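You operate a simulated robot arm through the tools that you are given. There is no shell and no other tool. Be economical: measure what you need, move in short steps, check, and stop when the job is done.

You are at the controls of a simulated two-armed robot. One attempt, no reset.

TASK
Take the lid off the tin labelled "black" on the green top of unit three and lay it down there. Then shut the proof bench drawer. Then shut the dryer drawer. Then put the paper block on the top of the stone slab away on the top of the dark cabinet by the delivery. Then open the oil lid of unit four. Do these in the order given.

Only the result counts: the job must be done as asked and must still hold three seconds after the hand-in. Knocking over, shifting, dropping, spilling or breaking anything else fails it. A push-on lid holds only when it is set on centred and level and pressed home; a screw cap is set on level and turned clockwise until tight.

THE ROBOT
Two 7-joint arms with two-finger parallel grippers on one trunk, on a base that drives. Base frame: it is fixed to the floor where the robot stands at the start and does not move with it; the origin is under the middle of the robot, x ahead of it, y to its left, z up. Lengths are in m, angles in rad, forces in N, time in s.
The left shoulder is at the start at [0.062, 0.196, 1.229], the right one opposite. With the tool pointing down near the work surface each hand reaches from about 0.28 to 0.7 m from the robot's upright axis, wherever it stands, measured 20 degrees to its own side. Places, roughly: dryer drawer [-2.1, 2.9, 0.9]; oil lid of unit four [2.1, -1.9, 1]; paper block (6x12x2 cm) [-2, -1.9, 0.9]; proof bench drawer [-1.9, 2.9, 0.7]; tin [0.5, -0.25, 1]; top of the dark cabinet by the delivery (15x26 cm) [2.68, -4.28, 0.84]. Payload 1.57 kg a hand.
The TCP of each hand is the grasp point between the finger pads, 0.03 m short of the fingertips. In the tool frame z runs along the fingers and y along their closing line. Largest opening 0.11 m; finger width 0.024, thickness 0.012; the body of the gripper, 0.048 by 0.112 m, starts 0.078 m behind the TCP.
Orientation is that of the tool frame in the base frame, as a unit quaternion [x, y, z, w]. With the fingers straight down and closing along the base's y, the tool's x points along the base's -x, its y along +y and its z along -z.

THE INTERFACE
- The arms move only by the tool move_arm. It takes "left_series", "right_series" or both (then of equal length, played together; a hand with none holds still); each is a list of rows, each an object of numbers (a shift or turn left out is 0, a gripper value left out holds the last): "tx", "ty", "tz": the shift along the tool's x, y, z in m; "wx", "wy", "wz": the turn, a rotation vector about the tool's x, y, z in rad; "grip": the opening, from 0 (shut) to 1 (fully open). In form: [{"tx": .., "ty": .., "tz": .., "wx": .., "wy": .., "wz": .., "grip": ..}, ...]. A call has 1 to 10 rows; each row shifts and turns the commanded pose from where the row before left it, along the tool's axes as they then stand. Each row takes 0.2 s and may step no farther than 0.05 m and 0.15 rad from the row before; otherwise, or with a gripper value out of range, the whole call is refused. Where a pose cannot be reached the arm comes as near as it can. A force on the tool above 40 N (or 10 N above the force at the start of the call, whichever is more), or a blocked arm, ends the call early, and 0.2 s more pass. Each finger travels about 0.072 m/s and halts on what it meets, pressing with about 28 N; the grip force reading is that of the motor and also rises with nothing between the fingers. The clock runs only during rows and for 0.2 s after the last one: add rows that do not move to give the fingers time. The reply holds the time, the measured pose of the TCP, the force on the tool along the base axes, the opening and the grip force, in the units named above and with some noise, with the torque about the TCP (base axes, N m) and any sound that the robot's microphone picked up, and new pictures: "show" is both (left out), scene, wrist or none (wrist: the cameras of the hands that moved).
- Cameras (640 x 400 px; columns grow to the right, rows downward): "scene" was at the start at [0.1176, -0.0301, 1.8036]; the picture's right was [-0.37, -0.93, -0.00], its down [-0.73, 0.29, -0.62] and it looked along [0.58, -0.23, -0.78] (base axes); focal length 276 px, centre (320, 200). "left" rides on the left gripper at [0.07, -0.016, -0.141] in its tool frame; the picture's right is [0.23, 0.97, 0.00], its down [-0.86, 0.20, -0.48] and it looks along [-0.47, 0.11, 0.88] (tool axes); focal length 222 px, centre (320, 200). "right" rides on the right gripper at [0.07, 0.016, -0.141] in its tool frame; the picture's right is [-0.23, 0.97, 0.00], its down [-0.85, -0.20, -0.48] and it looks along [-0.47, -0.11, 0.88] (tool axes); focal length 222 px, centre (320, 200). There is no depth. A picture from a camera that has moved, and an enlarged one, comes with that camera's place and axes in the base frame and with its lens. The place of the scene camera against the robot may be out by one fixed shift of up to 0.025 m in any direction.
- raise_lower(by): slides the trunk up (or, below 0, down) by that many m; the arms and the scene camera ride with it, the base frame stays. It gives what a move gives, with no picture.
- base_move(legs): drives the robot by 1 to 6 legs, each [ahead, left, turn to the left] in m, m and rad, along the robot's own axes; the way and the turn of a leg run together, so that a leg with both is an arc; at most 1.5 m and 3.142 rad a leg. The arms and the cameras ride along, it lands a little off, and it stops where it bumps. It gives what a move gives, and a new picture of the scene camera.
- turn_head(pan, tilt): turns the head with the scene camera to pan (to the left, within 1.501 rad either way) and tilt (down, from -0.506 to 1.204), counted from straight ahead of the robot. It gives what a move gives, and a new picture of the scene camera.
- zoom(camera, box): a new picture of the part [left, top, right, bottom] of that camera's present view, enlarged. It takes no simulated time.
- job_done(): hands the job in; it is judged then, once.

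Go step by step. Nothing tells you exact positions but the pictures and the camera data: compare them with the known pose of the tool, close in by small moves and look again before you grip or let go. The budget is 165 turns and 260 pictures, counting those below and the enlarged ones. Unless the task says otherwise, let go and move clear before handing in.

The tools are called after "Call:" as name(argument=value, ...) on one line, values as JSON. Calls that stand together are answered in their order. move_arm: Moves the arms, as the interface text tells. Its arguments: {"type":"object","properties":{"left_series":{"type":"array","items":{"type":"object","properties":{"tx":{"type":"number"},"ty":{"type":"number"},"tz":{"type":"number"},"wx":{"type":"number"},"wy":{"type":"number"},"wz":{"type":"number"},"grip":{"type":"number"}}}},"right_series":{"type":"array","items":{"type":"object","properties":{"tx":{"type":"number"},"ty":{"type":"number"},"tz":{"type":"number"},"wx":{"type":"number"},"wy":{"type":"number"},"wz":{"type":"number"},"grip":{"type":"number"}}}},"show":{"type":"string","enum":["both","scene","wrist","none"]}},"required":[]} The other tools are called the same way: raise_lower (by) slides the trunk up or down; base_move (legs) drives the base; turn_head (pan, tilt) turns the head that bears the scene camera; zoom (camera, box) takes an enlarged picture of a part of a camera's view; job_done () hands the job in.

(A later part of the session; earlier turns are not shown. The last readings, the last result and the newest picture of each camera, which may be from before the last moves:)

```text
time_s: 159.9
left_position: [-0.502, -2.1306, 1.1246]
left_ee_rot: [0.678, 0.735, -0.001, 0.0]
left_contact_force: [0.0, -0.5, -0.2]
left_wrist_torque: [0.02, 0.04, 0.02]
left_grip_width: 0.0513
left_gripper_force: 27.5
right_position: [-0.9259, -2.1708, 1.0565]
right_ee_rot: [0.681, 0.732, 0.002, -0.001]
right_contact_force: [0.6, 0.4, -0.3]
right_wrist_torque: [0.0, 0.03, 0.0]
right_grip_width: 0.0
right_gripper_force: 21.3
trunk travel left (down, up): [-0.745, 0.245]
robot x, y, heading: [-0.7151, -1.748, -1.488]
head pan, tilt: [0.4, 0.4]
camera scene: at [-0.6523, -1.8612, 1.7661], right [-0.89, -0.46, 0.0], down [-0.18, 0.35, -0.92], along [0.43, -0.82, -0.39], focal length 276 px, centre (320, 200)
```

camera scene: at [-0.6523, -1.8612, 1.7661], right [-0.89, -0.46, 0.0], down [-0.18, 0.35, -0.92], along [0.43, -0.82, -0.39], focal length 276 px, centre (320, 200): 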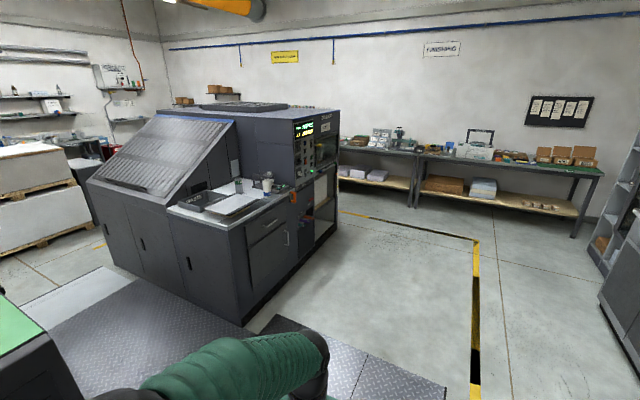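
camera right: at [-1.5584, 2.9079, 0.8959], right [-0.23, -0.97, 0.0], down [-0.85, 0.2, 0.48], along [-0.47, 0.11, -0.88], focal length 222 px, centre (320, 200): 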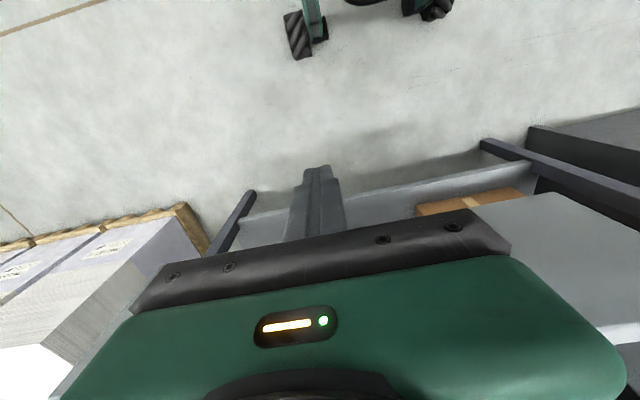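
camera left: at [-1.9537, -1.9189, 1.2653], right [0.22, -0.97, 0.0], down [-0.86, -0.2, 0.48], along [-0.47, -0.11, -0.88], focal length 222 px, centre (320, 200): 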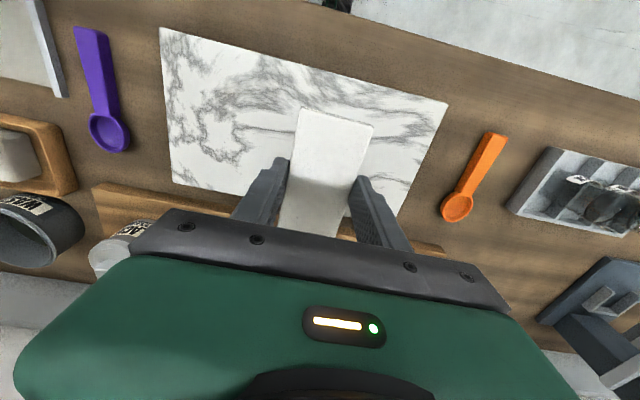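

The delivery stands at x 0.7–2.4, y<-3.05, so the gap between it and unit four (y≈-2.55) leads to the far side. I line up with the gap.

Call:
base_move(legs=[[0.82, 0.05, 0], [0, 0, 1.49]])

Call:
turn_head(pan=0.0, tilt=0.5)

```text
time_s: 167.8
left_position: [-0.2023, -2.3539, 1.1252]
left_ee_rot: [0.002, 1.0, 0.0, 0.001]
left_contact_force: [0.2, -0.5, -0.8]
left_wrist_torque: [0.04, 0.0, 0.02]
left_grip_width: 0.0514
left_gripper_force: 28.1
right_position: [-0.1994, -2.7814, 1.0568]
right_ee_rot: [0.004, 1.0, 0.001, -0.002]
right_contact_force: [0.4, 0.2, 0.2]
right_wrist_torque: [0.01, -0.02, 0.0]
right_grip_width: 0.0002
right_gripper_force: 21.1
trunk travel left (down, up): [-0.745, 0.245]
robot x, y, heading: [-0.6086, -2.5343, -0.003]
head pan, tilt: [0.4, 0.4]
camera scene: at [-0.4723, -2.4971, 1.7662], right [0.39, -0.92, 0.0], down [-0.36, -0.15, -0.92], along [0.85, 0.36, -0.39], focal length 276 px, centre (320, 200)
```

scene: 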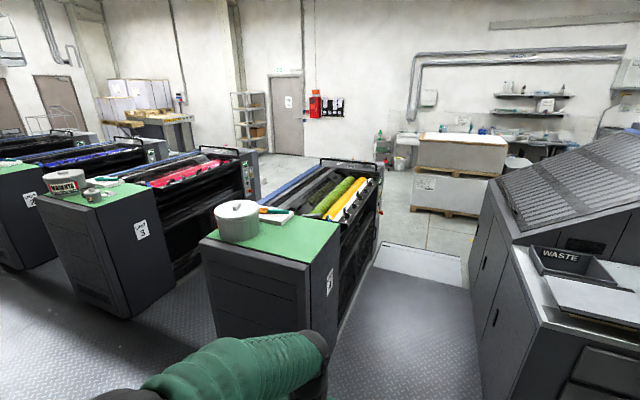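

```text
time_s: 168.7
left_position: [-0.2044, -2.3548, 1.125]
left_ee_rot: [0.002, 1.0, 0.001, 0.001]
left_contact_force: [-1.1, -0.3, -0.2]
left_wrist_torque: [0.03, 0.01, -0.02]
left_grip_width: 0.0511
left_gripper_force: 28.2
right_position: [-0.2021, -2.7812, 1.0584]
right_ee_rot: [0.005, 1.0, 0.0, -0.002]
right_contact_force: [-0.2, 0.5, -0.1]
right_wrist_torque: [-0.03, 0.0, 0.01]
right_grip_width: 0.0
right_gripper_force: 21.5
trunk travel left (down, up): [-0.745, 0.245]
robot x, y, heading: [-0.6059, -2.5327, -0.0]
head pan, tilt: [0.0, 0.499]
camera scene: at [-0.4669, -2.5326, 1.7571], right [0.0, -1.0, 0.0], down [-0.48, 0.0, -0.88], along [0.88, 0.0, -0.48], focal length 276 px, centre (320, 200)
```

scene: 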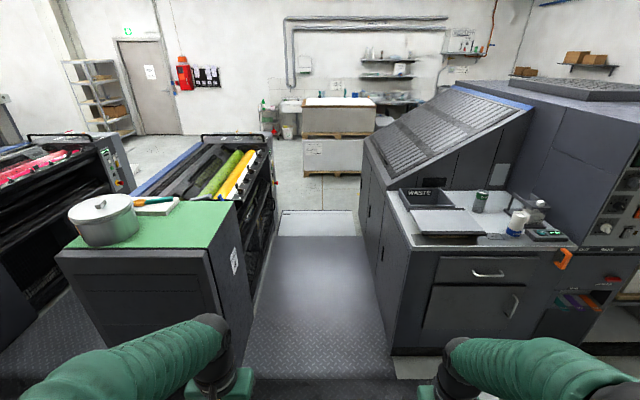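

The gap is about 0.98 m wide and the elbows stick out, so I raise the trunk to carry them above the units. Then I drive through in stages.

Call:
raise_lower(by=0.24)

Call:
base_move(legs=[[0.7, 0.03, 0]])

```text
time_s: 171.2
left_position: [-0.2048, -2.3525, 1.3652]
left_ee_rot: [0.001, 1.0, 0.001, 0.001]
left_contact_force: [-0.3, 0.1, -0.3]
left_wrist_torque: [0.01, -0.01, -0.01]
left_grip_width: 0.0513
left_gripper_force: 27.9
right_position: [-0.2012, -2.7815, 1.2975]
right_ee_rot: [0.005, 1.0, 0.001, -0.002]
right_contact_force: [0.1, -0.5, 0.8]
right_wrist_torque: [-0.01, 0.01, 0.03]
right_grip_width: 0.0001
right_gripper_force: 21.5
trunk travel left (down, up): [-0.985, 0.005]
robot x, y, heading: [-0.6043, -2.5336, -0.004]
head pan, tilt: [0.0, 0.499]
```

```text
time_s: 175.1
left_position: [0.5041, -2.3326, 1.3665]
left_ee_rot: [0.007, 1.0, -0.001, 0.002]
left_contact_force: [0.1, -0.1, -0.9]
left_wrist_torque: [-0.01, -0.03, -0.02]
left_grip_width: 0.0511
left_gripper_force: 28.2
right_position: [0.5031, -2.7614, 1.2985]
right_ee_rot: [0.012, 1.0, 0.0, -0.001]
right_contact_force: [-0.3, 0.1, -0.1]
right_wrist_torque: [-0.02, 0.01, 0.03]
right_grip_width: 0.0002
right_gripper_force: 21.3
trunk travel left (down, up): [-0.985, 0.005]
robot x, y, heading: [0.1071, -2.5031, -0.011]
head pan, tilt: [0.0, 0.499]
camera scene: at [0.2391, -2.5092, 1.9973], right [-0.01, -1.0, 0.0], down [-0.48, 0.01, -0.88], along [0.88, -0.01, -0.48], focal length 276 px, centre (320, 200)
```

scene: 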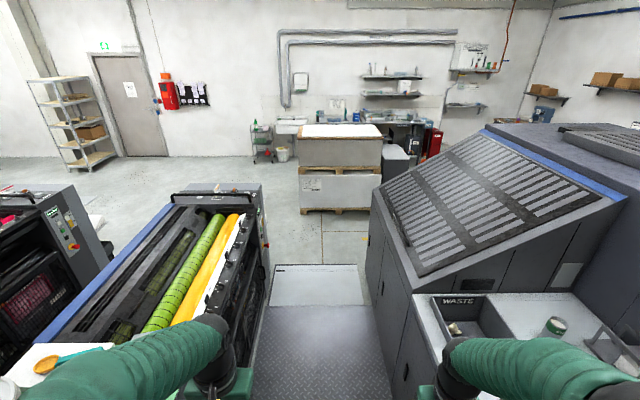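

Call:
base_move(legs=[[0.8, 0, 0.01]])

Call:
turn_head(pan=0.7, tilt=0.6)

```text
time_s: 179.4
left_position: [1.3125, -2.3291, 1.3657]
left_ee_rot: [-0.003, 1.0, 0.0, 0.002]
left_contact_force: [-0.5, -0.3, -0.7]
left_wrist_torque: [0.0, 0.03, 0.01]
left_grip_width: 0.0513
left_gripper_force: 27.8
right_position: [1.3192, -2.7572, 1.2993]
right_ee_rot: [0.001, 1.0, 0.001, 0.0]
right_contact_force: [0.3, -0.4, -0.7]
right_wrist_torque: [0.02, -0.05, 0.0]
right_grip_width: 0.0001
right_gripper_force: 21.2
trunk travel left (down, up): [-0.985, 0.005]
robot x, y, heading: [0.9135, -2.5115, 0.006]
head pan, tilt: [0.0, 0.499]
camera scene: at [1.0514, -2.5094, 1.9973], right [0.01, -1.0, 0.0], down [-0.48, 0.0, -0.88], along [0.88, 0.01, -0.48], focal length 276 px, centre (320, 200)
```

scene: 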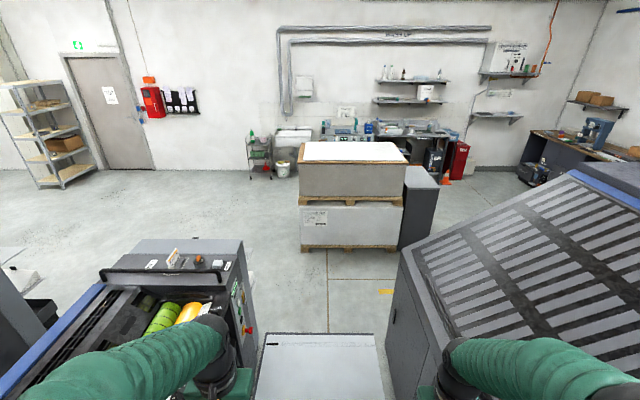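

```text
time_s: 180.5
left_position: [1.314, -2.329, 1.3654]
left_ee_rot: [-0.003, 1.0, -0.001, 0.002]
left_contact_force: [0.4, -0.1, -0.9]
left_wrist_torque: [-0.03, 0.02, 0.0]
left_grip_width: 0.0513
left_gripper_force: 28.0
right_position: [1.3224, -2.7556, 1.298]
right_ee_rot: [0.001, 1.0, 0.001, -0.001]
right_contact_force: [-0.2, -0.4, -0.1]
right_wrist_torque: [0.01, -0.01, 0.0]
right_grip_width: 0.0
right_gripper_force: 21.5
trunk travel left (down, up): [-0.985, 0.005]
robot x, y, heading: [0.917, -2.5115, 0.008]
head pan, tilt: [0.7, 0.6]
camera scene: at [1.0324, -2.4524, 1.988], right [0.65, -0.76, 0.0], down [-0.43, -0.37, -0.82], along [0.63, 0.54, -0.57], focal length 276 px, centre (320, 200)
```

scene: 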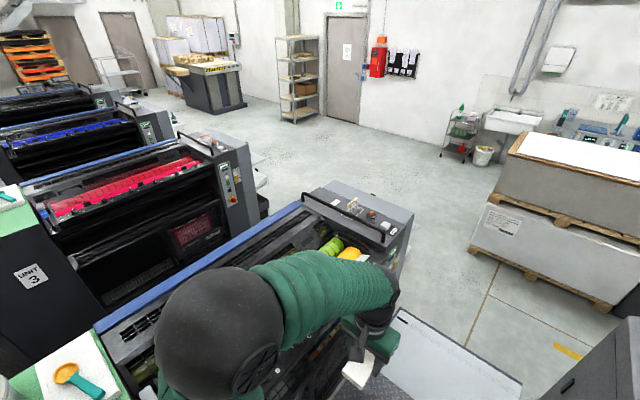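

Call:
zoom(camera="scene", box=[290, 170, 430, 260])

Call:
turn_head(pan=0.0, tilt=0.9)

```text
4.44 times, centred on (360, 215) of scene
camera zoom: at [1.0324, -2.4524, 1.988], right [0.65, -0.76, 0.0], down [-0.43, -0.37, -0.82], along [0.63, 0.54, -0.57], focal length 1228 px, centre (142, 133)
```

zoom: 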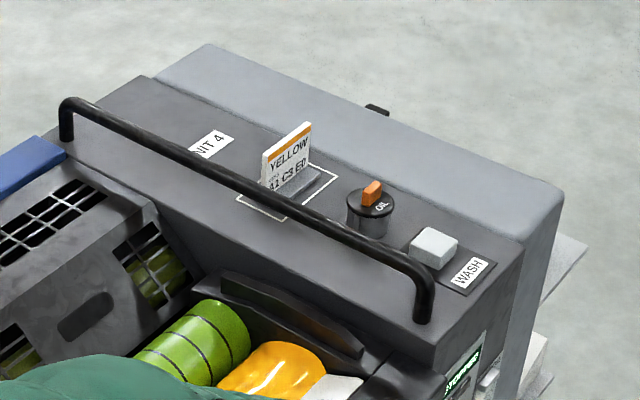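

```text
time_s: 181.5
left_position: [1.3131, -2.3281, 1.3668]
left_ee_rot: [-0.003, 1.0, 0.0, 0.003]
left_contact_force: [0.1, -0.4, -0.7]
left_wrist_torque: [0.0, 0.02, 0.0]
left_grip_width: 0.0513
left_gripper_force: 28.6
right_position: [1.3204, -2.7567, 1.2976]
right_ee_rot: [0.001, 1.0, 0.001, -0.001]
right_contact_force: [-0.2, -0.8, -0.2]
right_wrist_torque: [0.01, -0.01, 0.04]
right_grip_width: 0.0
right_gripper_force: 21.8
trunk travel left (down, up): [-0.985, 0.005]
robot x, y, heading: [0.9146, -2.5077, 0.013]
head pan, tilt: [0.0, 0.901]
camera scene: at [1.0392, -2.5095, 1.9633], right [0.01, -1.0, 0.0], down [-0.78, -0.01, -0.62], along [0.62, 0.0, -0.78], focal length 276 px, centre (320, 200)
```

scene: 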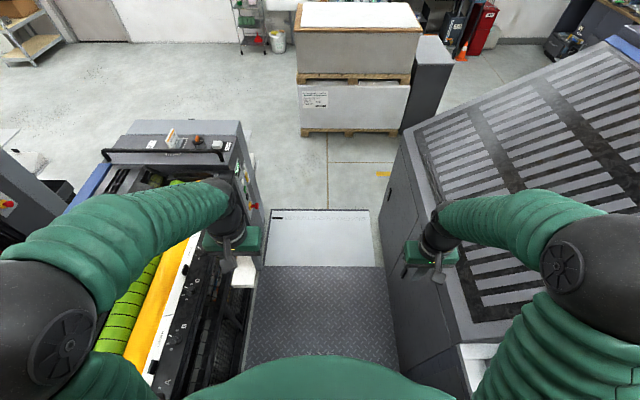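

The oil lid with its orange tab sits on the far end of unit four. I go on through the gap.

Call:
base_move(legs=[[0.85, 0, -0.01], [0.85, 0.0, 0]])

Call:
turn_head(pan=-1.2, tilt=0.6)

```text
time_s: 190.2
left_position: [3.0121, -2.3096, 1.367]
left_ee_rot: [-0.007, 1.0, 0.0, 0.002]
left_contact_force: [1.1, 0.3, -1.7]
left_wrist_torque: [0.04, 0.03, -0.03]
left_grip_width: 0.0512
left_gripper_force: 28.3
right_position: [3.0218, -2.7351, 1.2977]
right_ee_rot: [-0.002, 1.0, 0.001, 0.001]
right_contact_force: [-0.9, -0.4, 0.7]
right_wrist_torque: [0.03, 0.01, 0.04]
right_grip_width: 0.0001
right_gripper_force: 21.1
trunk travel left (down, up): [-0.985, 0.005]
robot x, y, heading: [2.618, -2.4936, 0.014]
head pan, tilt: [0.0, 0.901]
camera scene: at [2.7375, -2.4923, 1.9634], right [0.01, -1.0, 0.0], down [-0.78, -0.01, -0.62], along [0.62, 0.01, -0.78], focal length 276 px, centre (320, 200)
```

scene: 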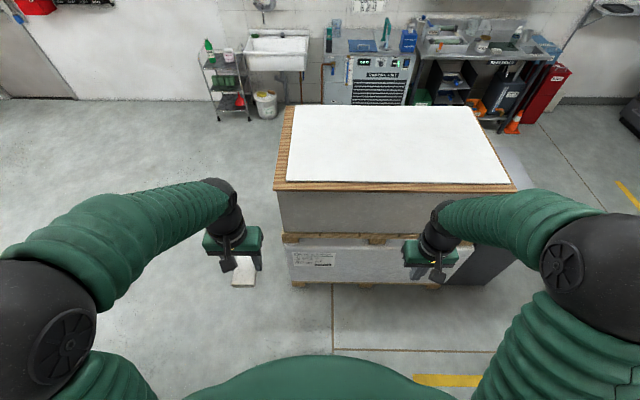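

```text
time_s: 191.6
left_position: [3.0121, -2.3088, 1.3672]
left_ee_rot: [-0.007, 1.0, 0.0, 0.002]
left_contact_force: [-0.8, 0.4, -0.5]
left_wrist_torque: [0.03, -0.04, 0.02]
left_grip_width: 0.0514
left_gripper_force: 28.4
right_position: [3.0229, -2.7353, 1.299]
right_ee_rot: [-0.002, 1.0, 0.002, 0.0]
right_contact_force: [0.1, -0.3, 0.0]
right_wrist_torque: [-0.01, 0.0, 0.01]
right_grip_width: 0.0
right_gripper_force: 21.9
trunk travel left (down, up): [-0.985, 0.005]
robot x, y, heading: [2.6185, -2.4955, 0.019]
head pan, tilt: [-1.201, 0.6]
camera scene: at [2.6981, -2.5752, 1.9881], right [-0.93, -0.38, 0.0], down [-0.21, 0.52, -0.82], along [0.31, -0.76, -0.57], focal length 276 px, centre (320, 200)
```

scene: 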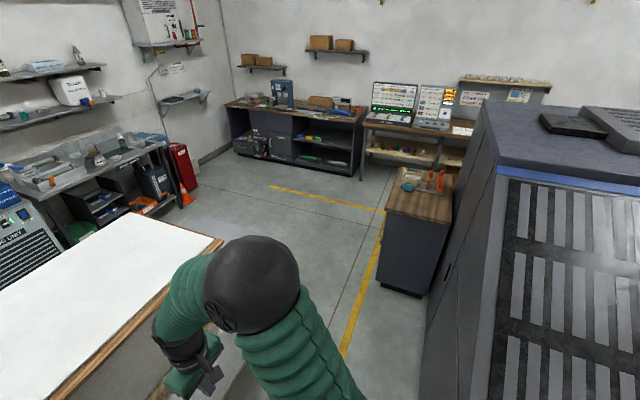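

Call:
zoom(camera="scene", box=[360, 150, 480, 300])

Call:
zoom(camera="scene", box=[380, 155, 460, 225])

```text
2.67 times, centred on (420, 225) of scene
camera zoom: at [2.6981, -2.5752, 1.9881], right [-0.93, -0.38, 0.0], down [-0.21, 0.52, -0.82], along [0.31, -0.76, -0.57], focal length 737 px, centre (53, 133)
```

zoom: 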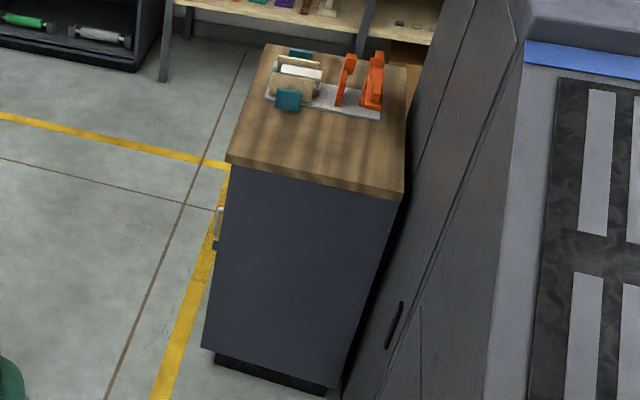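

```text
5.71 times, centred on (420, 190) of scene
camera zoom: at [2.6981, -2.5752, 1.9881], right [-0.93, -0.38, 0.0], down [-0.21, 0.52, -0.82], along [0.31, -0.76, -0.57], focal length 1578 px, centre (-251, 257)
```

zoom: 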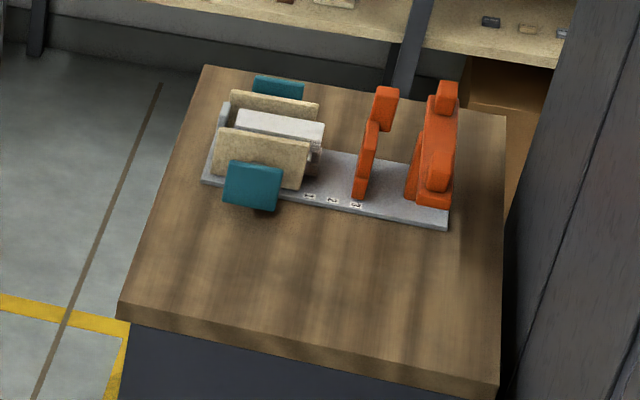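

The target is the wood-topped dark cabinet; its free front strip is at x 2.43–2.86, y -4.2 to -4.47, and I aim for (2.68, -4.28). I turn to face -x and strafe to its open side.

Call:
base_move(legs=[[0.1, 0, 0], [0, 0, 3.12], [-0.42, 0, 0], [0, 0.8, 0]])

Call:
turn_head(pan=0.9, tilt=0.7)

```text
time_s: 205.9
left_position: [2.6365, -3.4523, 1.3664]
left_ee_rot: [0.998, -0.056, -0.003, 0.002]
left_contact_force: [-1.1, 1.3, -0.9]
left_wrist_torque: [0.0, -0.04, -0.02]
left_grip_width: 0.0517
left_gripper_force: 27.7
right_position: [2.6793, -3.0277, 1.2973]
right_ee_rot: [0.998, -0.06, 0.0, 0.004]
right_contact_force: [0.6, 0.1, 0.1]
right_wrist_torque: [-0.05, 0.01, -0.04]
right_grip_width: 0.0
right_gripper_force: 21.4
trunk travel left (down, up): [-0.985, 0.005]
robot x, y, heading: [3.0493, -3.3233, 3.03]
head pan, tilt: [-1.201, 0.6]
camera scene: at [3.009, -3.2256, 1.9876], right [0.97, 0.26, 0.0], down [0.15, -0.55, -0.82], along [-0.21, 0.79, -0.57], focal length 276 px, centre (320, 200)
```

scene: 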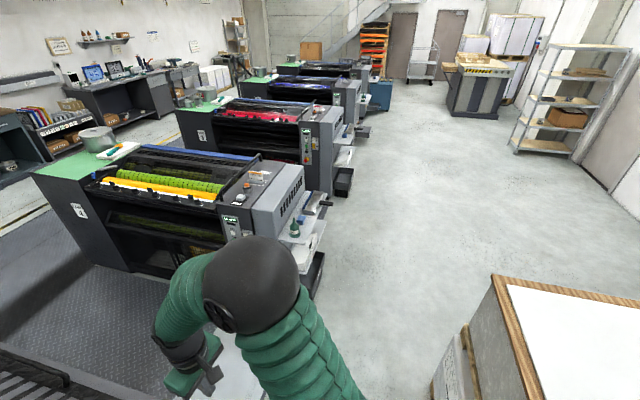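

```text
time_s: 207.9
left_position: [2.6357, -3.4582, 1.3661]
left_ee_rot: [0.998, -0.055, -0.003, 0.001]
left_contact_force: [-0.1, 0.7, -0.7]
left_wrist_torque: [-0.01, -0.02, -0.02]
left_grip_width: 0.0512
left_gripper_force: 28.2
right_position: [2.6781, -3.0308, 1.2975]
right_ee_rot: [0.998, -0.059, -0.001, 0.002]
right_contact_force: [-0.8, 0.1, -0.1]
right_wrist_torque: [0.0, 0.01, 0.01]
right_grip_width: 0.0
right_gripper_force: 20.8
trunk travel left (down, up): [-0.985, 0.005]
robot x, y, heading: [3.0457, -3.3266, 3.032]
head pan, tilt: [0.901, 0.7]
camera scene: at [2.9716, -3.3789, 1.9795], right [-0.71, 0.7, 0.0], down [0.45, 0.46, -0.76], along [-0.54, -0.54, -0.64], focal length 276 px, centre (320, 200)
```

scene: 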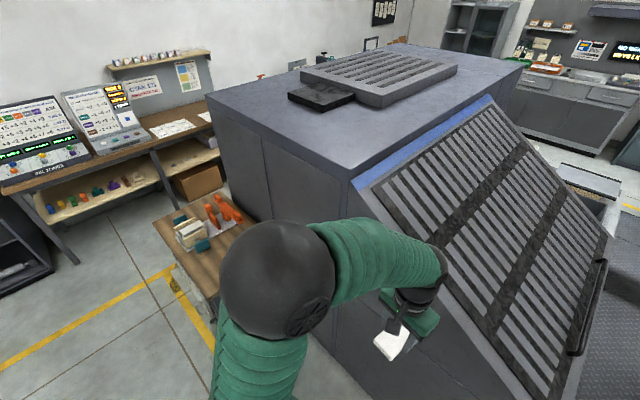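

Call:
base_move(legs=[[-0.12, 0, 0.11], [0, 0.76, 0]])

Call:
turn_head(pan=0.35, tilt=0.95)

```text
time_s: 212.7
left_position: [2.7728, -4.2386, 1.3678]
left_ee_rot: [1.0, -0.002, -0.003, 0.002]
left_contact_force: [-0.2, 0.5, -0.8]
left_wrist_torque: [0.03, 0.0, 0.0]
left_grip_width: 0.0516
left_gripper_force: 27.9
right_position: [2.7696, -3.8121, 1.2982]
right_ee_rot: [1.0, -0.006, 0.0, 0.004]
right_contact_force: [0.1, -0.6, -0.4]
right_wrist_torque: [0.0, 0.0, -0.01]
right_grip_width: 0.0001
right_gripper_force: 21.5
trunk travel left (down, up): [-0.985, 0.005]
robot x, y, heading: [3.1701, -4.0676, 3.14]
head pan, tilt: [0.901, 0.7]
camera scene: at [3.0985, -4.1262, 1.9796], right [-0.78, 0.62, 0.0], down [0.4, 0.5, -0.77], along [-0.47, -0.6, -0.64], focal length 276 px, centre (320, 200)
```

scene: 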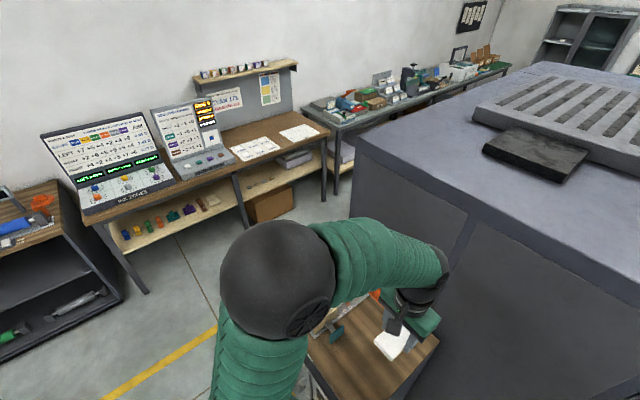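

```text
time_s: 213.7
left_position: [2.7742, -4.2409, 1.3678]
left_ee_rot: [1.0, -0.002, -0.003, 0.001]
left_contact_force: [-0.7, -0.1, -1.0]
left_wrist_torque: [0.01, -0.01, 0.01]
left_grip_width: 0.0514
left_gripper_force: 28.1
right_position: [2.77, -3.8127, 1.2981]
right_ee_rot: [1.0, -0.007, 0.001, 0.001]
right_contact_force: [0.0, 0.2, 0.3]
right_wrist_torque: [-0.02, 0.02, -0.02]
right_grip_width: 0.0003
right_gripper_force: 20.9
trunk travel left (down, up): [-0.985, 0.005]
robot x, y, heading: [3.17, -4.0652, 3.142]
head pan, tilt: [0.351, 0.949]
camera scene: at [3.0821, -4.0866, 1.9597], right [-0.34, 0.94, 0.0], down [0.76, 0.28, -0.58], along [-0.55, -0.2, -0.81], focal length 276 px, centre (320, 200)
```

scene: 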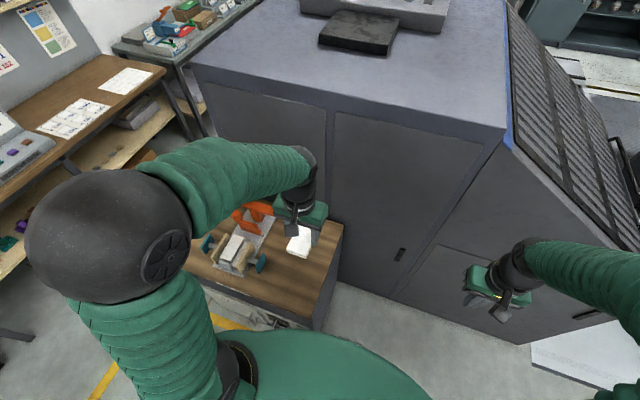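

Call:
raise_lower(by=-0.3)

Call:
move_arm(left_series=[{"tx": -0.03, "ty": 0.013}, {"tx": -0.03, "ty": 0.013}, {"tx": -0.033, "ty": 0.013}, {"tz": 0.04}, {"tz": 0.03}, {}], show="both")

Call:
zoom(camera="scene", box=[190, 190, 390, 340])

```text
time_s: 216.7
left_position: [2.7738, -4.2433, 1.0673]
left_ee_rot: [1.0, -0.003, -0.003, 0.0]
left_contact_force: [0.6, -1.2, -1.6]
left_wrist_torque: [0.02, -0.01, 0.0]
left_grip_width: 0.0515
left_gripper_force: 28.0
right_position: [2.7705, -3.8149, 0.9986]
right_ee_rot: [1.0, -0.007, 0.0, 0.001]
right_contact_force: [-0.6, -0.8, -1.1]
right_wrist_torque: [-0.01, 0.02, 0.0]
right_grip_width: 0.0
right_gripper_force: 21.7
trunk travel left (down, up): [-0.685, 0.305]
robot x, y, heading: [3.168, -4.0645, 3.144]
head pan, tilt: [0.351, 0.949]
```

```text
time_s: 218.1
left_position: [2.6797, -4.2787, 0.9974]
left_ee_rot: [1.0, -0.002, -0.004, 0.0]
left_contact_force: [0.1, 0.2, -0.8]
left_wrist_torque: [0.01, 0.02, 0.01]
left_grip_width: 0.0513
left_gripper_force: 28.3
right_position: [2.7711, -3.8144, 0.9991]
right_ee_rot: [1.0, -0.006, -0.001, 0.0]
right_contact_force: [0.2, 1.0, 0.7]
right_wrist_torque: [0.02, 0.02, 0.01]
right_grip_width: 0.0002
right_gripper_force: 21.6
trunk travel left (down, up): [-0.685, 0.305]
robot x, y, heading: [3.1705, -4.0697, 3.141]
head pan, tilt: [0.351, 0.949]
camera scene: at [3.0827, -4.0899, 1.6596], right [-0.34, 0.94, 0.0], down [0.76, 0.28, -0.58], along [-0.55, -0.2, -0.81], focal length 276 px, centre (320, 200)
camera left: at [2.7508, -4.263, 1.1367], right [0.22, -0.97, 0.0], down [-0.85, -0.2, 0.48], along [-0.47, -0.11, -0.87], focal length 222 px, centre (320, 200)
```

scene: 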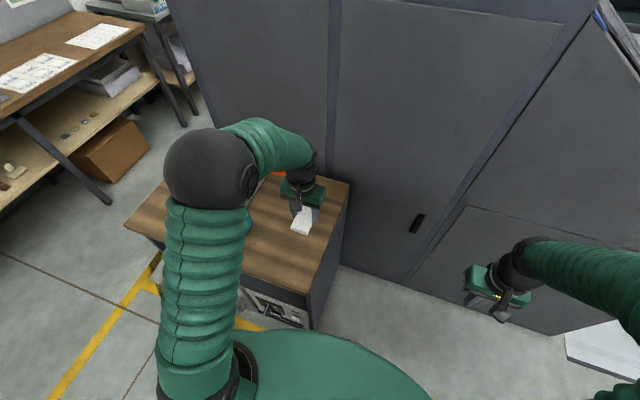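
left: 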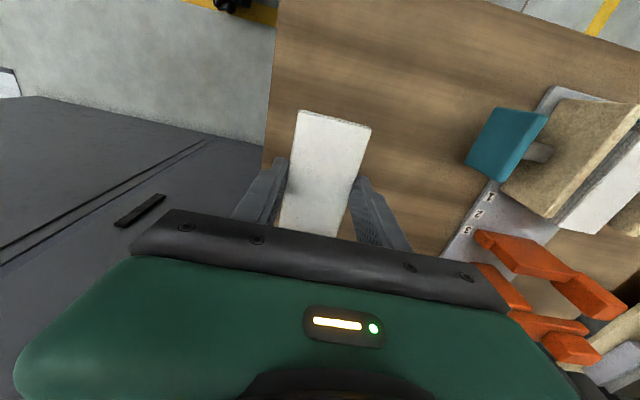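

```text
2.67 times, centred on (290, 265) of scene
camera zoom: at [3.0827, -4.0899, 1.6596], right [-0.34, 0.94, 0.0], down [0.76, 0.28, -0.58], along [-0.55, -0.2, -0.81], focal length 737 px, centre (400, 27)
```

zoom: 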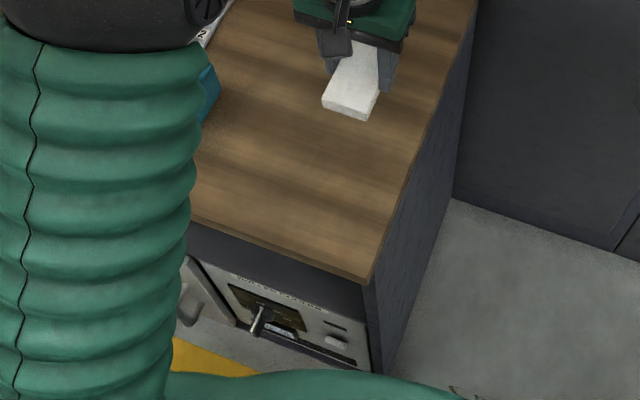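

Call:
move_arm(left_series=[{"tz": 0.03}, {"tz": 0.03}, {"tz": 0.02}, {"tz": 0.015}, {}], show="none")

Call:
zoom(camera="scene", box=[260, 160, 360, 250])

```text
time_s: 219.3
left_position: [2.6804, -4.2815, 0.9016]
left_ee_rot: [1.0, -0.003, -0.003, -0.001]
left_contact_force: [0.5, 2.0, -1.1]
left_wrist_torque: [0.02, 0.0, -0.01]
left_grip_width: 0.0513
left_gripper_force: 28.3
right_position: [2.7715, -3.815, 0.9987]
right_ee_rot: [1.0, -0.006, -0.002, 0.001]
right_contact_force: [0.1, 0.7, 0.2]
right_wrist_torque: [0.02, 0.02, -0.01]
right_grip_width: 0.0
right_gripper_force: 21.5
trunk travel left (down, up): [-0.685, 0.305]
robot x, y, heading: [3.1706, -4.0654, 3.147]
head pan, tilt: [0.351, 0.949]
```

```text
4.44 times, centred on (310, 205) of scene
camera zoom: at [3.0822, -4.09, 1.6596], right [-0.34, 0.94, 0.0], down [0.77, 0.28, -0.58], along [-0.54, -0.2, -0.81], focal length 1228 px, centre (364, 178)
```

zoom: 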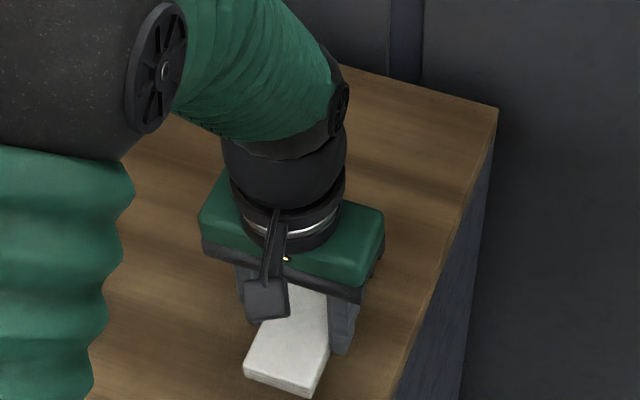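

Call:
move_arm(left_series=[{"tz": 0.008}, {"tz": 0.006}, {"tz": 0.004}, {"tz": 0.004}, {}], show="none")

```text
time_s: 220.5
left_position: [2.6809, -4.2802, 0.8836]
left_ee_rot: [1.0, -0.002, -0.005, 0.001]
left_contact_force: [-1.4, -2.8, 28.3]
left_wrist_torque: [-0.03, 0.12, 0.0]
left_grip_width: 0.0521
left_gripper_force: 28.1
right_position: [2.7711, -3.8147, 1.0003]
right_ee_rot: [1.0, -0.006, -0.001, 0.002]
right_contact_force: [0.3, -0.3, -1.0]
right_wrist_torque: [0.01, 0.02, -0.01]
right_grip_width: 0.0
right_gripper_force: 20.9
trunk travel left (down, up): [-0.685, 0.305]
robot x, y, heading: [3.169, -4.067, 3.136]
head pan, tilt: [0.351, 0.949]
```

The block rests on the cabinet top (28 N). I ease off, open, and rise.

Call:
move_arm(left_series=[{"tz": -0.004}, {}, {"grip": 0.55}, {"grip": 0.75}, {}, {}, {"tz": -0.03}, {"tz": -0.04}, {"tz": -0.04}, {"tz": -0.04}], show="both")

Call:
zoom(camera="scene", box=[190, 160, 390, 300])

```text
time_s: 222.7
left_position: [2.6834, -4.2821, 1.0356]
left_ee_rot: [1.0, -0.002, -0.004, 0.001]
left_contact_force: [0.2, 0.2, -0.4]
left_wrist_torque: [0.04, 0.0, 0.03]
left_grip_width: 0.0824
left_gripper_force: 0.0
right_position: [2.7713, -3.8159, 0.9984]
right_ee_rot: [1.0, -0.006, -0.001, 0.001]
right_contact_force: [0.0, 0.5, 0.4]
right_wrist_torque: [0.0, 0.03, -0.01]
right_grip_width: 0.0
right_gripper_force: 21.2
trunk travel left (down, up): [-0.685, 0.305]
robot x, y, heading: [3.1701, -4.0659, 3.145]
head pan, tilt: [0.351, 0.949]
camera scene: at [3.0841, -4.0896, 1.6597], right [-0.34, 0.94, 0.0], down [0.76, 0.28, -0.58], along [-0.55, -0.2, -0.81], focal length 276 px, centre (320, 200)
camera left: at [2.7546, -4.2662, 1.1737], right [0.22, -0.97, 0.0], down [-0.85, -0.2, 0.48], along [-0.47, -0.11, -0.87], focal length 222 px, centre (320, 200)
```

scene: 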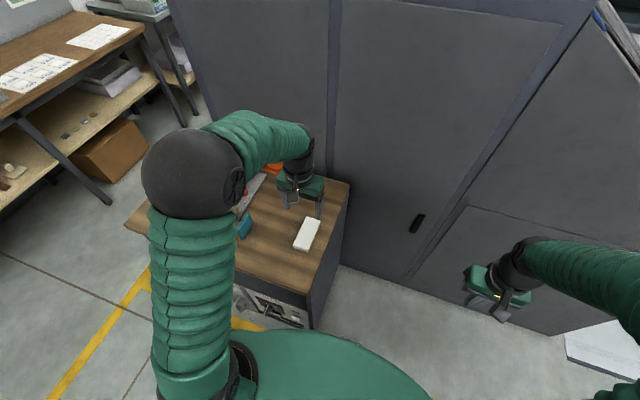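
left: 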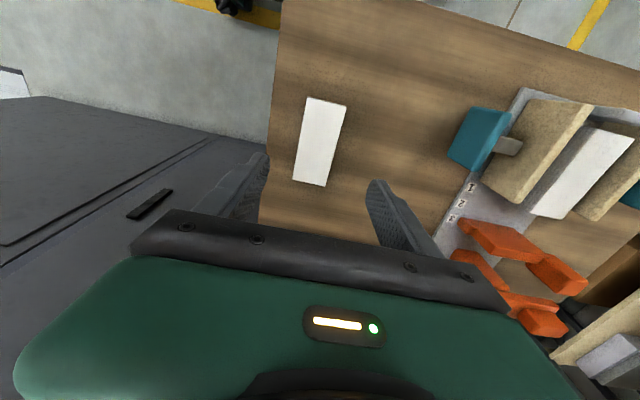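

```text
2.86 times, centred on (290, 230) of scene
camera zoom: at [3.0841, -4.0896, 1.6597], right [-0.34, 0.94, 0.0], down [0.76, 0.28, -0.58], along [-0.55, -0.2, -0.81], focal length 789 px, centre (406, 114)
```

zoom: 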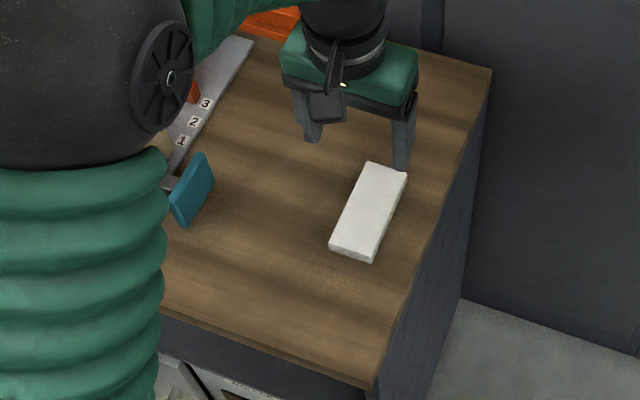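

The paper block lies flat on the cabinet at (2.68, -4.28). I lift clear, raise the trunk and go to the unit-four side of the gap, facing +y.

Call:
move_arm(left_series=[{"tz": -0.03}, {"tx": 0.03}, {"tx": 0.03}, {"tx": 0.03}, {}], show="none")

Call:
raise_lower(by=0.3)

Call:
base_move(legs=[[0.12, -0.7, 0], [0, -0.9, 0], [0, 0, -1.57]])

Call:
turn_head(pan=0.5, tilt=0.8)

```text
time_s: 223.9
left_position: [2.7698, -4.2821, 1.0614]
left_ee_rot: [1.0, -0.002, -0.003, 0.0]
left_contact_force: [0.8, 0.0, 0.1]
left_wrist_torque: [-0.01, 0.02, 0.04]
left_grip_width: 0.0824
left_gripper_force: 0.0
right_position: [2.7712, -3.815, 0.9979]
right_ee_rot: [1.0, -0.007, 0.0, 0.0]
right_contact_force: [-0.4, -0.5, -0.5]
right_wrist_torque: [0.0, -0.02, 0.03]
right_grip_width: 0.0
right_gripper_force: 21.2
trunk travel left (down, up): [-0.685, 0.305]
robot x, y, heading: [3.1668, -4.0638, 3.144]
head pan, tilt: [0.351, 0.949]
```

```text
time_s: 226.9
left_position: [2.7697, -4.2815, 1.3622]
left_ee_rot: [1.0, -0.003, -0.004, 0.0]
left_contact_force: [-0.1, -1.0, -1.2]
left_wrist_torque: [-0.01, 0.0, 0.0]
left_grip_width: 0.0824
left_gripper_force: 0.0
right_position: [2.7693, -3.8146, 1.2994]
right_ee_rot: [1.0, -0.007, 0.0, 0.001]
right_contact_force: [0.1, -0.3, -0.8]
right_wrist_torque: [0.01, 0.0, -0.01]
right_grip_width: 0.0
right_gripper_force: 21.5
trunk travel left (down, up): [-0.985, 0.005]
robot x, y, heading: [3.1666, -4.0627, 3.145]
head pan, tilt: [0.351, 0.949]
```

```text
time_s: 238.9
left_position: [2.8398, -2.0593, 1.3609]
left_ee_rot: [-0.7, 0.714, 0.003, 0.002]
left_contact_force: [0.2, 0.4, 0.3]
left_wrist_torque: [-0.02, 0.01, 0.01]
left_grip_width: 0.0824
left_gripper_force: 0.1
right_position: [3.3065, -2.0682, 1.2989]
right_ee_rot: [-0.696, 0.718, 0.001, 0.0]
right_contact_force: [0.0, -0.2, -0.6]
right_wrist_torque: [-0.04, 0.02, 0.01]
right_grip_width: 0.0
right_gripper_force: 21.8
trunk travel left (down, up): [-0.985, 0.005]
robot x, y, heading: [3.0537, -2.4619, 1.554]
head pan, tilt: [0.351, 0.949]
camera scene: at [3.0414, -2.3611, 1.9596], right [0.94, 0.33, 0.0], down [0.27, -0.77, -0.58], along [-0.19, 0.55, -0.81], focal length 276 px, centre (320, 200)
```

scene: 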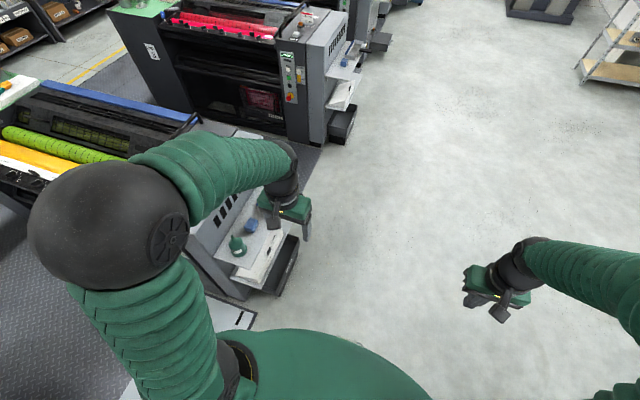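

```text
time_s: 239.7
left_position: [2.8404, -2.0595, 1.361]
left_ee_rot: [-0.7, 0.714, 0.002, 0.002]
left_contact_force: [-0.5, -0.4, 0.5]
left_wrist_torque: [-0.01, 0.02, 0.02]
left_grip_width: 0.0823
left_gripper_force: 0.0
right_position: [3.3063, -2.0684, 1.2991]
right_ee_rot: [-0.698, 0.717, 0.001, 0.0]
right_contact_force: [-0.2, -0.6, 0.9]
right_wrist_torque: [-0.01, -0.02, -0.03]
right_grip_width: 0.0
right_gripper_force: 21.3
trunk travel left (down, up): [-0.985, 0.005]
robot x, y, heading: [3.0517, -2.466, 1.557]
head pan, tilt: [0.499, 0.799]
camera scene: at [3.0286, -2.3583, 1.9711], right [0.89, 0.46, 0.0], down [0.33, -0.64, -0.7], along [-0.32, 0.62, -0.72], focal length 276 px, centre (320, 200)
```

scene: 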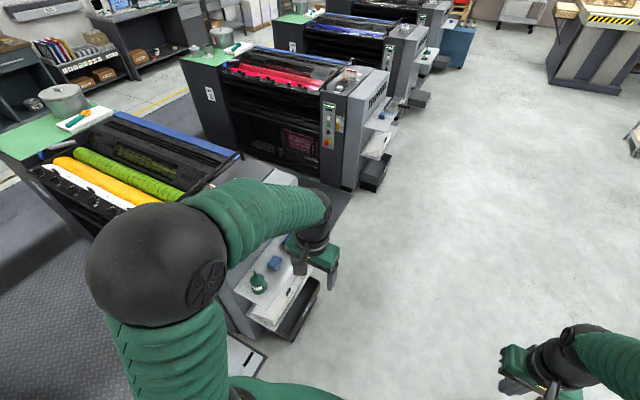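

Call:
base_move(legs=[[0.03, 0.35, 0.014], [0, 0.35, 0]])

Call:
turn_head(pan=0.15, tilt=1.0)

```text
time_s: 243.8
left_position: [2.1606, -2.0306, 1.3652]
left_ee_rot: [-0.705, 0.709, 0.01, -0.004]
left_contact_force: [1.0, -0.4, 0.7]
left_wrist_torque: [0.0, 0.03, 0.03]
left_grip_width: 0.0826
left_gripper_force: 0.0
right_position: [2.6265, -2.0311, 1.2939]
right_ee_rot: [-0.702, 0.712, 0.007, -0.008]
right_contact_force: [1.0, -0.5, 0.8]
right_wrist_torque: [0.02, 0.07, -0.01]
right_grip_width: 0.0
right_gripper_force: 20.9
trunk travel left (down, up): [-0.985, 0.005]
robot x, y, heading: [2.3552, -2.4295, 1.571]
head pan, tilt: [0.499, 0.799]
camera scene: at [2.3616, -2.3252, 1.9715], right [0.88, 0.48, -0.02], down [0.33, -0.63, -0.7], along [-0.35, 0.61, -0.71], focal length 276 px, centre (320, 200)
```

scene: 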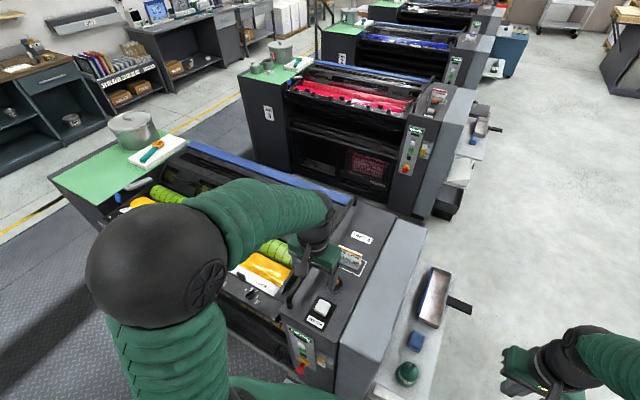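

```text
time_s: 244.6
left_position: [2.1471, -2.0314, 1.363]
left_ee_rot: [-0.704, 0.71, 0.005, 0.001]
left_contact_force: [0.1, 0.2, -0.7]
left_wrist_torque: [0.01, 0.04, -0.01]
left_grip_width: 0.0825
left_gripper_force: 0.1
right_position: [2.6135, -2.0304, 1.2965]
right_ee_rot: [-0.702, 0.713, 0.003, -0.002]
right_contact_force: [0.6, -0.2, 0.1]
right_wrist_torque: [0.02, -0.01, -0.03]
right_grip_width: 0.0002
right_gripper_force: 20.9
trunk travel left (down, up): [-0.985, 0.005]
robot x, y, heading: [2.3571, -2.4291, 1.578]
head pan, tilt: [0.15, 1.0]
camera scene: at [2.3592, -2.3268, 1.956], right [0.99, 0.15, 0.0], down [0.13, -0.83, -0.54], along [-0.08, 0.53, -0.84], focal length 276 px, centre (320, 200)
```

scene: 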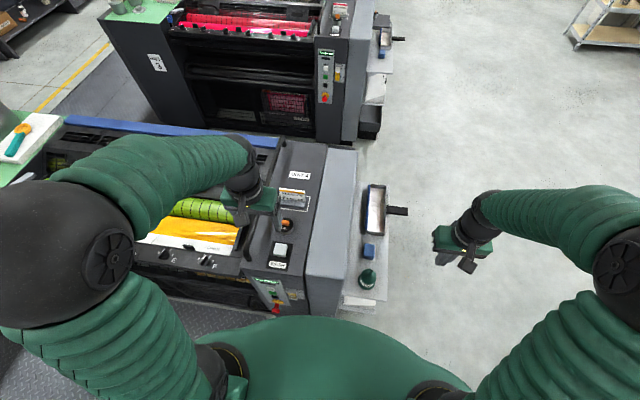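

Call:
zoom(camera="scene", box=[230, 170, 340, 280])

Call:
zoom(camera="left", box=[0, 0, 640, 400])

```text
3.64 times, centred on (285, 225) of scene
camera zoom: at [2.3592, -2.3268, 1.956], right [0.99, 0.15, 0.0], down [0.13, -0.83, -0.54], along [-0.08, 0.53, -0.84], focal length 1004 px, centre (447, 109)
```

zoom: 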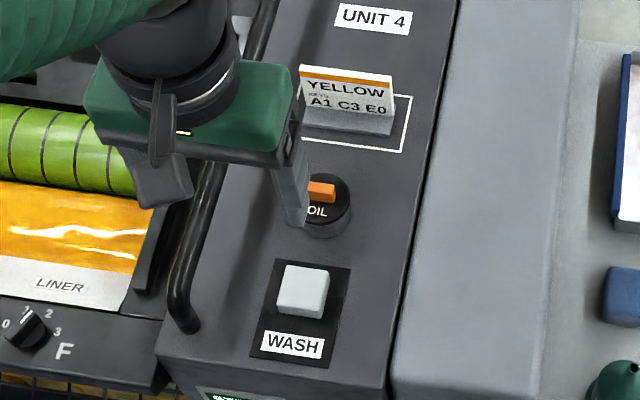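

```text
1.00 times, centred on (320, 200) of left (not enlarged: the box is as wide or as high as the picture)
camera zoom: at [2.1633, -2.1023, 1.5026], right [-0.98, -0.22, 0.0], down [-0.19, 0.85, 0.49], along [-0.11, 0.47, -0.87], focal length 222 px, centre (320, 200)
```

zoom: 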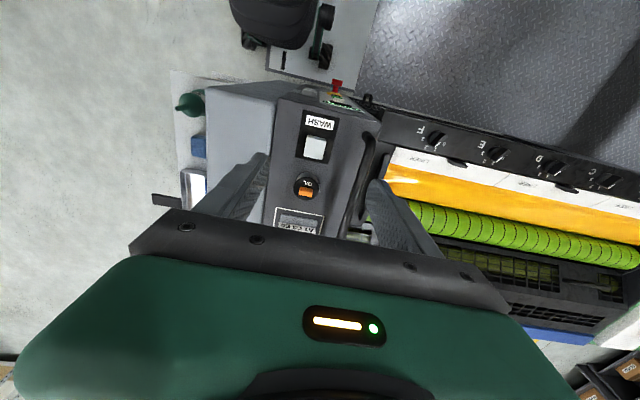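

Call:
zoom(camera="left", box=[260, 150, 350, 220])

Call:
zoom(camera="scene", box=[270, 205, 310, 240])

```text
5.71 times, centred on (305, 185) of left
camera zoom: at [2.1633, -2.1023, 1.5026], right [-0.98, -0.22, 0.0], down [-0.19, 0.85, 0.49], along [-0.11, 0.47, -0.87], focal length 1269 px, centre (406, 286)
```

zoom: 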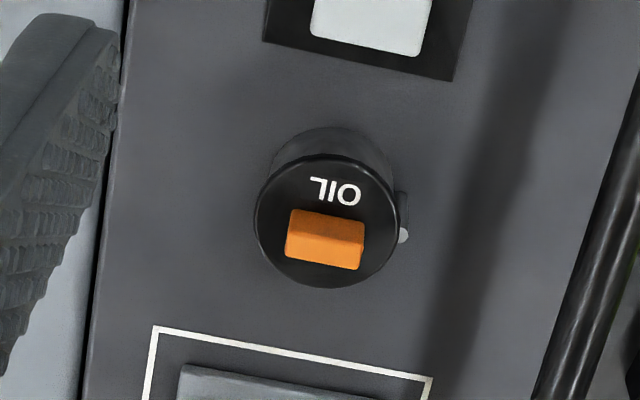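

```text
11.43 times, centred on (290, 222) of scene
camera zoom: at [2.3592, -2.3268, 1.956], right [0.99, 0.15, 0.0], down [0.13, -0.83, -0.54], along [-0.08, 0.53, -0.84], focal length 3157 px, centre (663, -57)
```

zoom: 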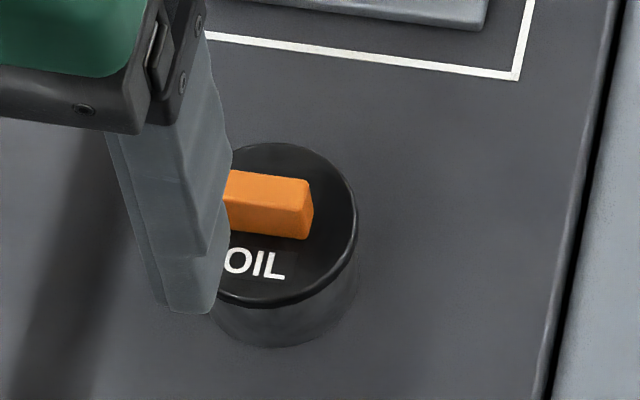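

The oil lid at about (2.155, -1.883, 1.05) has an orange grip bar along x, and what looks like a hinge pin on its -x side. I turn the left wrist 90° to close along y and look again.

Call:
move_arm(left_series=[{"wz": 0.15}, {"wz": 0.15}, {"wz": 0.15}, {"wz": 0.15}, {"wz": 0.15}, {"wz": 0.15}, {"wz": 0.15}, {"wz": 0.15}, {"wz": 0.15}, {"wz": 0.15}], show="wrist")

Call:
zoom(camera="scene", box=[270, 200, 320, 240])

```text
time_s: 246.8
left_position: [2.1466, -2.031, 1.3646]
left_ee_rot: [-0.031, 1.0, 0.005, -0.003]
left_contact_force: [-0.2, 0.1, 0.4]
left_wrist_torque: [-0.01, 0.01, 0.01]
left_grip_width: 0.0823
left_gripper_force: 0.0
right_position: [2.6133, -2.0308, 1.2966]
right_ee_rot: [-0.703, 0.711, 0.003, -0.002]
right_contact_force: [-0.4, -0.7, -0.1]
right_wrist_torque: [-0.02, 0.01, 0.03]
right_grip_width: 0.0
right_gripper_force: 21.3
trunk travel left (down, up): [-0.985, 0.005]
robot x, y, heading: [2.3535, -2.4289, 1.572]
head pan, tilt: [0.15, 1.0]
camera left: at [2.0789, -2.0529, 1.5037], right [-0.29, 0.96, 0.01], down [0.84, 0.25, 0.47], along [0.45, 0.15, -0.88], focal length 222 px, centre (320, 200)
```

left: 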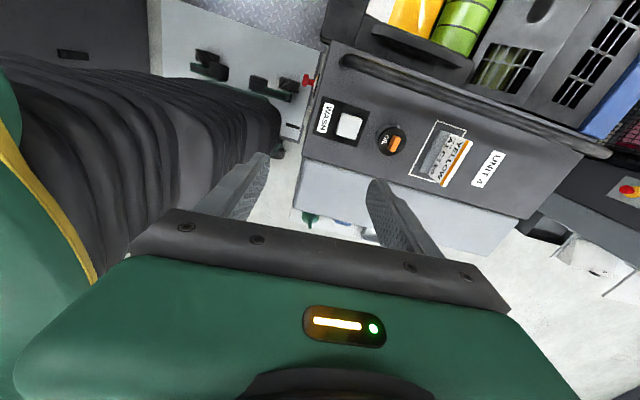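

```text
10.00 times, centred on (295, 220) of scene
camera zoom: at [2.3711, -2.3271, 1.956], right [0.99, 0.15, -0.01], down [0.12, -0.83, -0.54], along [-0.09, 0.53, -0.84], focal length 2762 px, centre (570, 0)
```

zoom: 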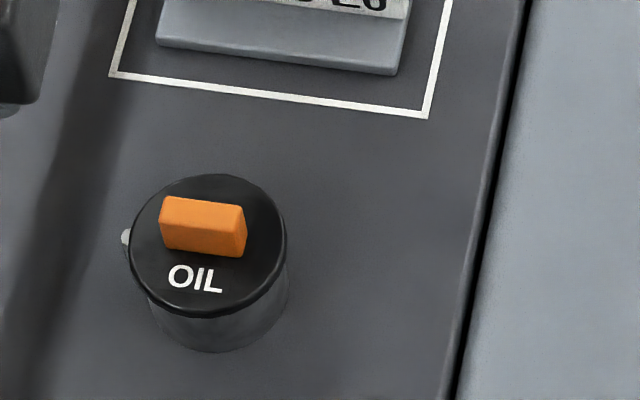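

Call:
zoom(camera="left", box=[365, 115, 425, 165])

```text
8.00 times, centred on (395, 140) of left
camera zoom: at [2.0789, -2.0529, 1.5037], right [-0.29, 0.96, 0.01], down [0.84, 0.25, 0.47], along [0.45, 0.15, -0.88], focal length 1777 px, centre (-280, 680)
```

zoom: 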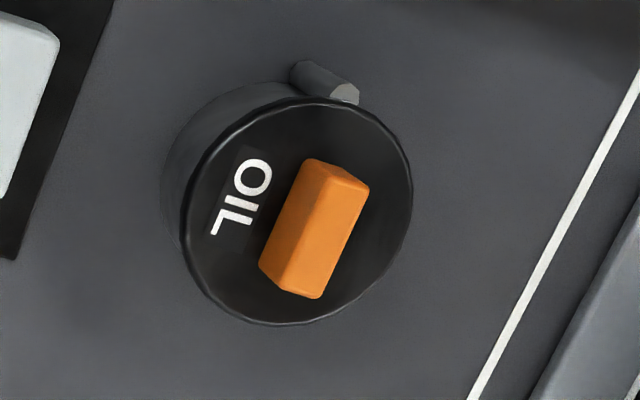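

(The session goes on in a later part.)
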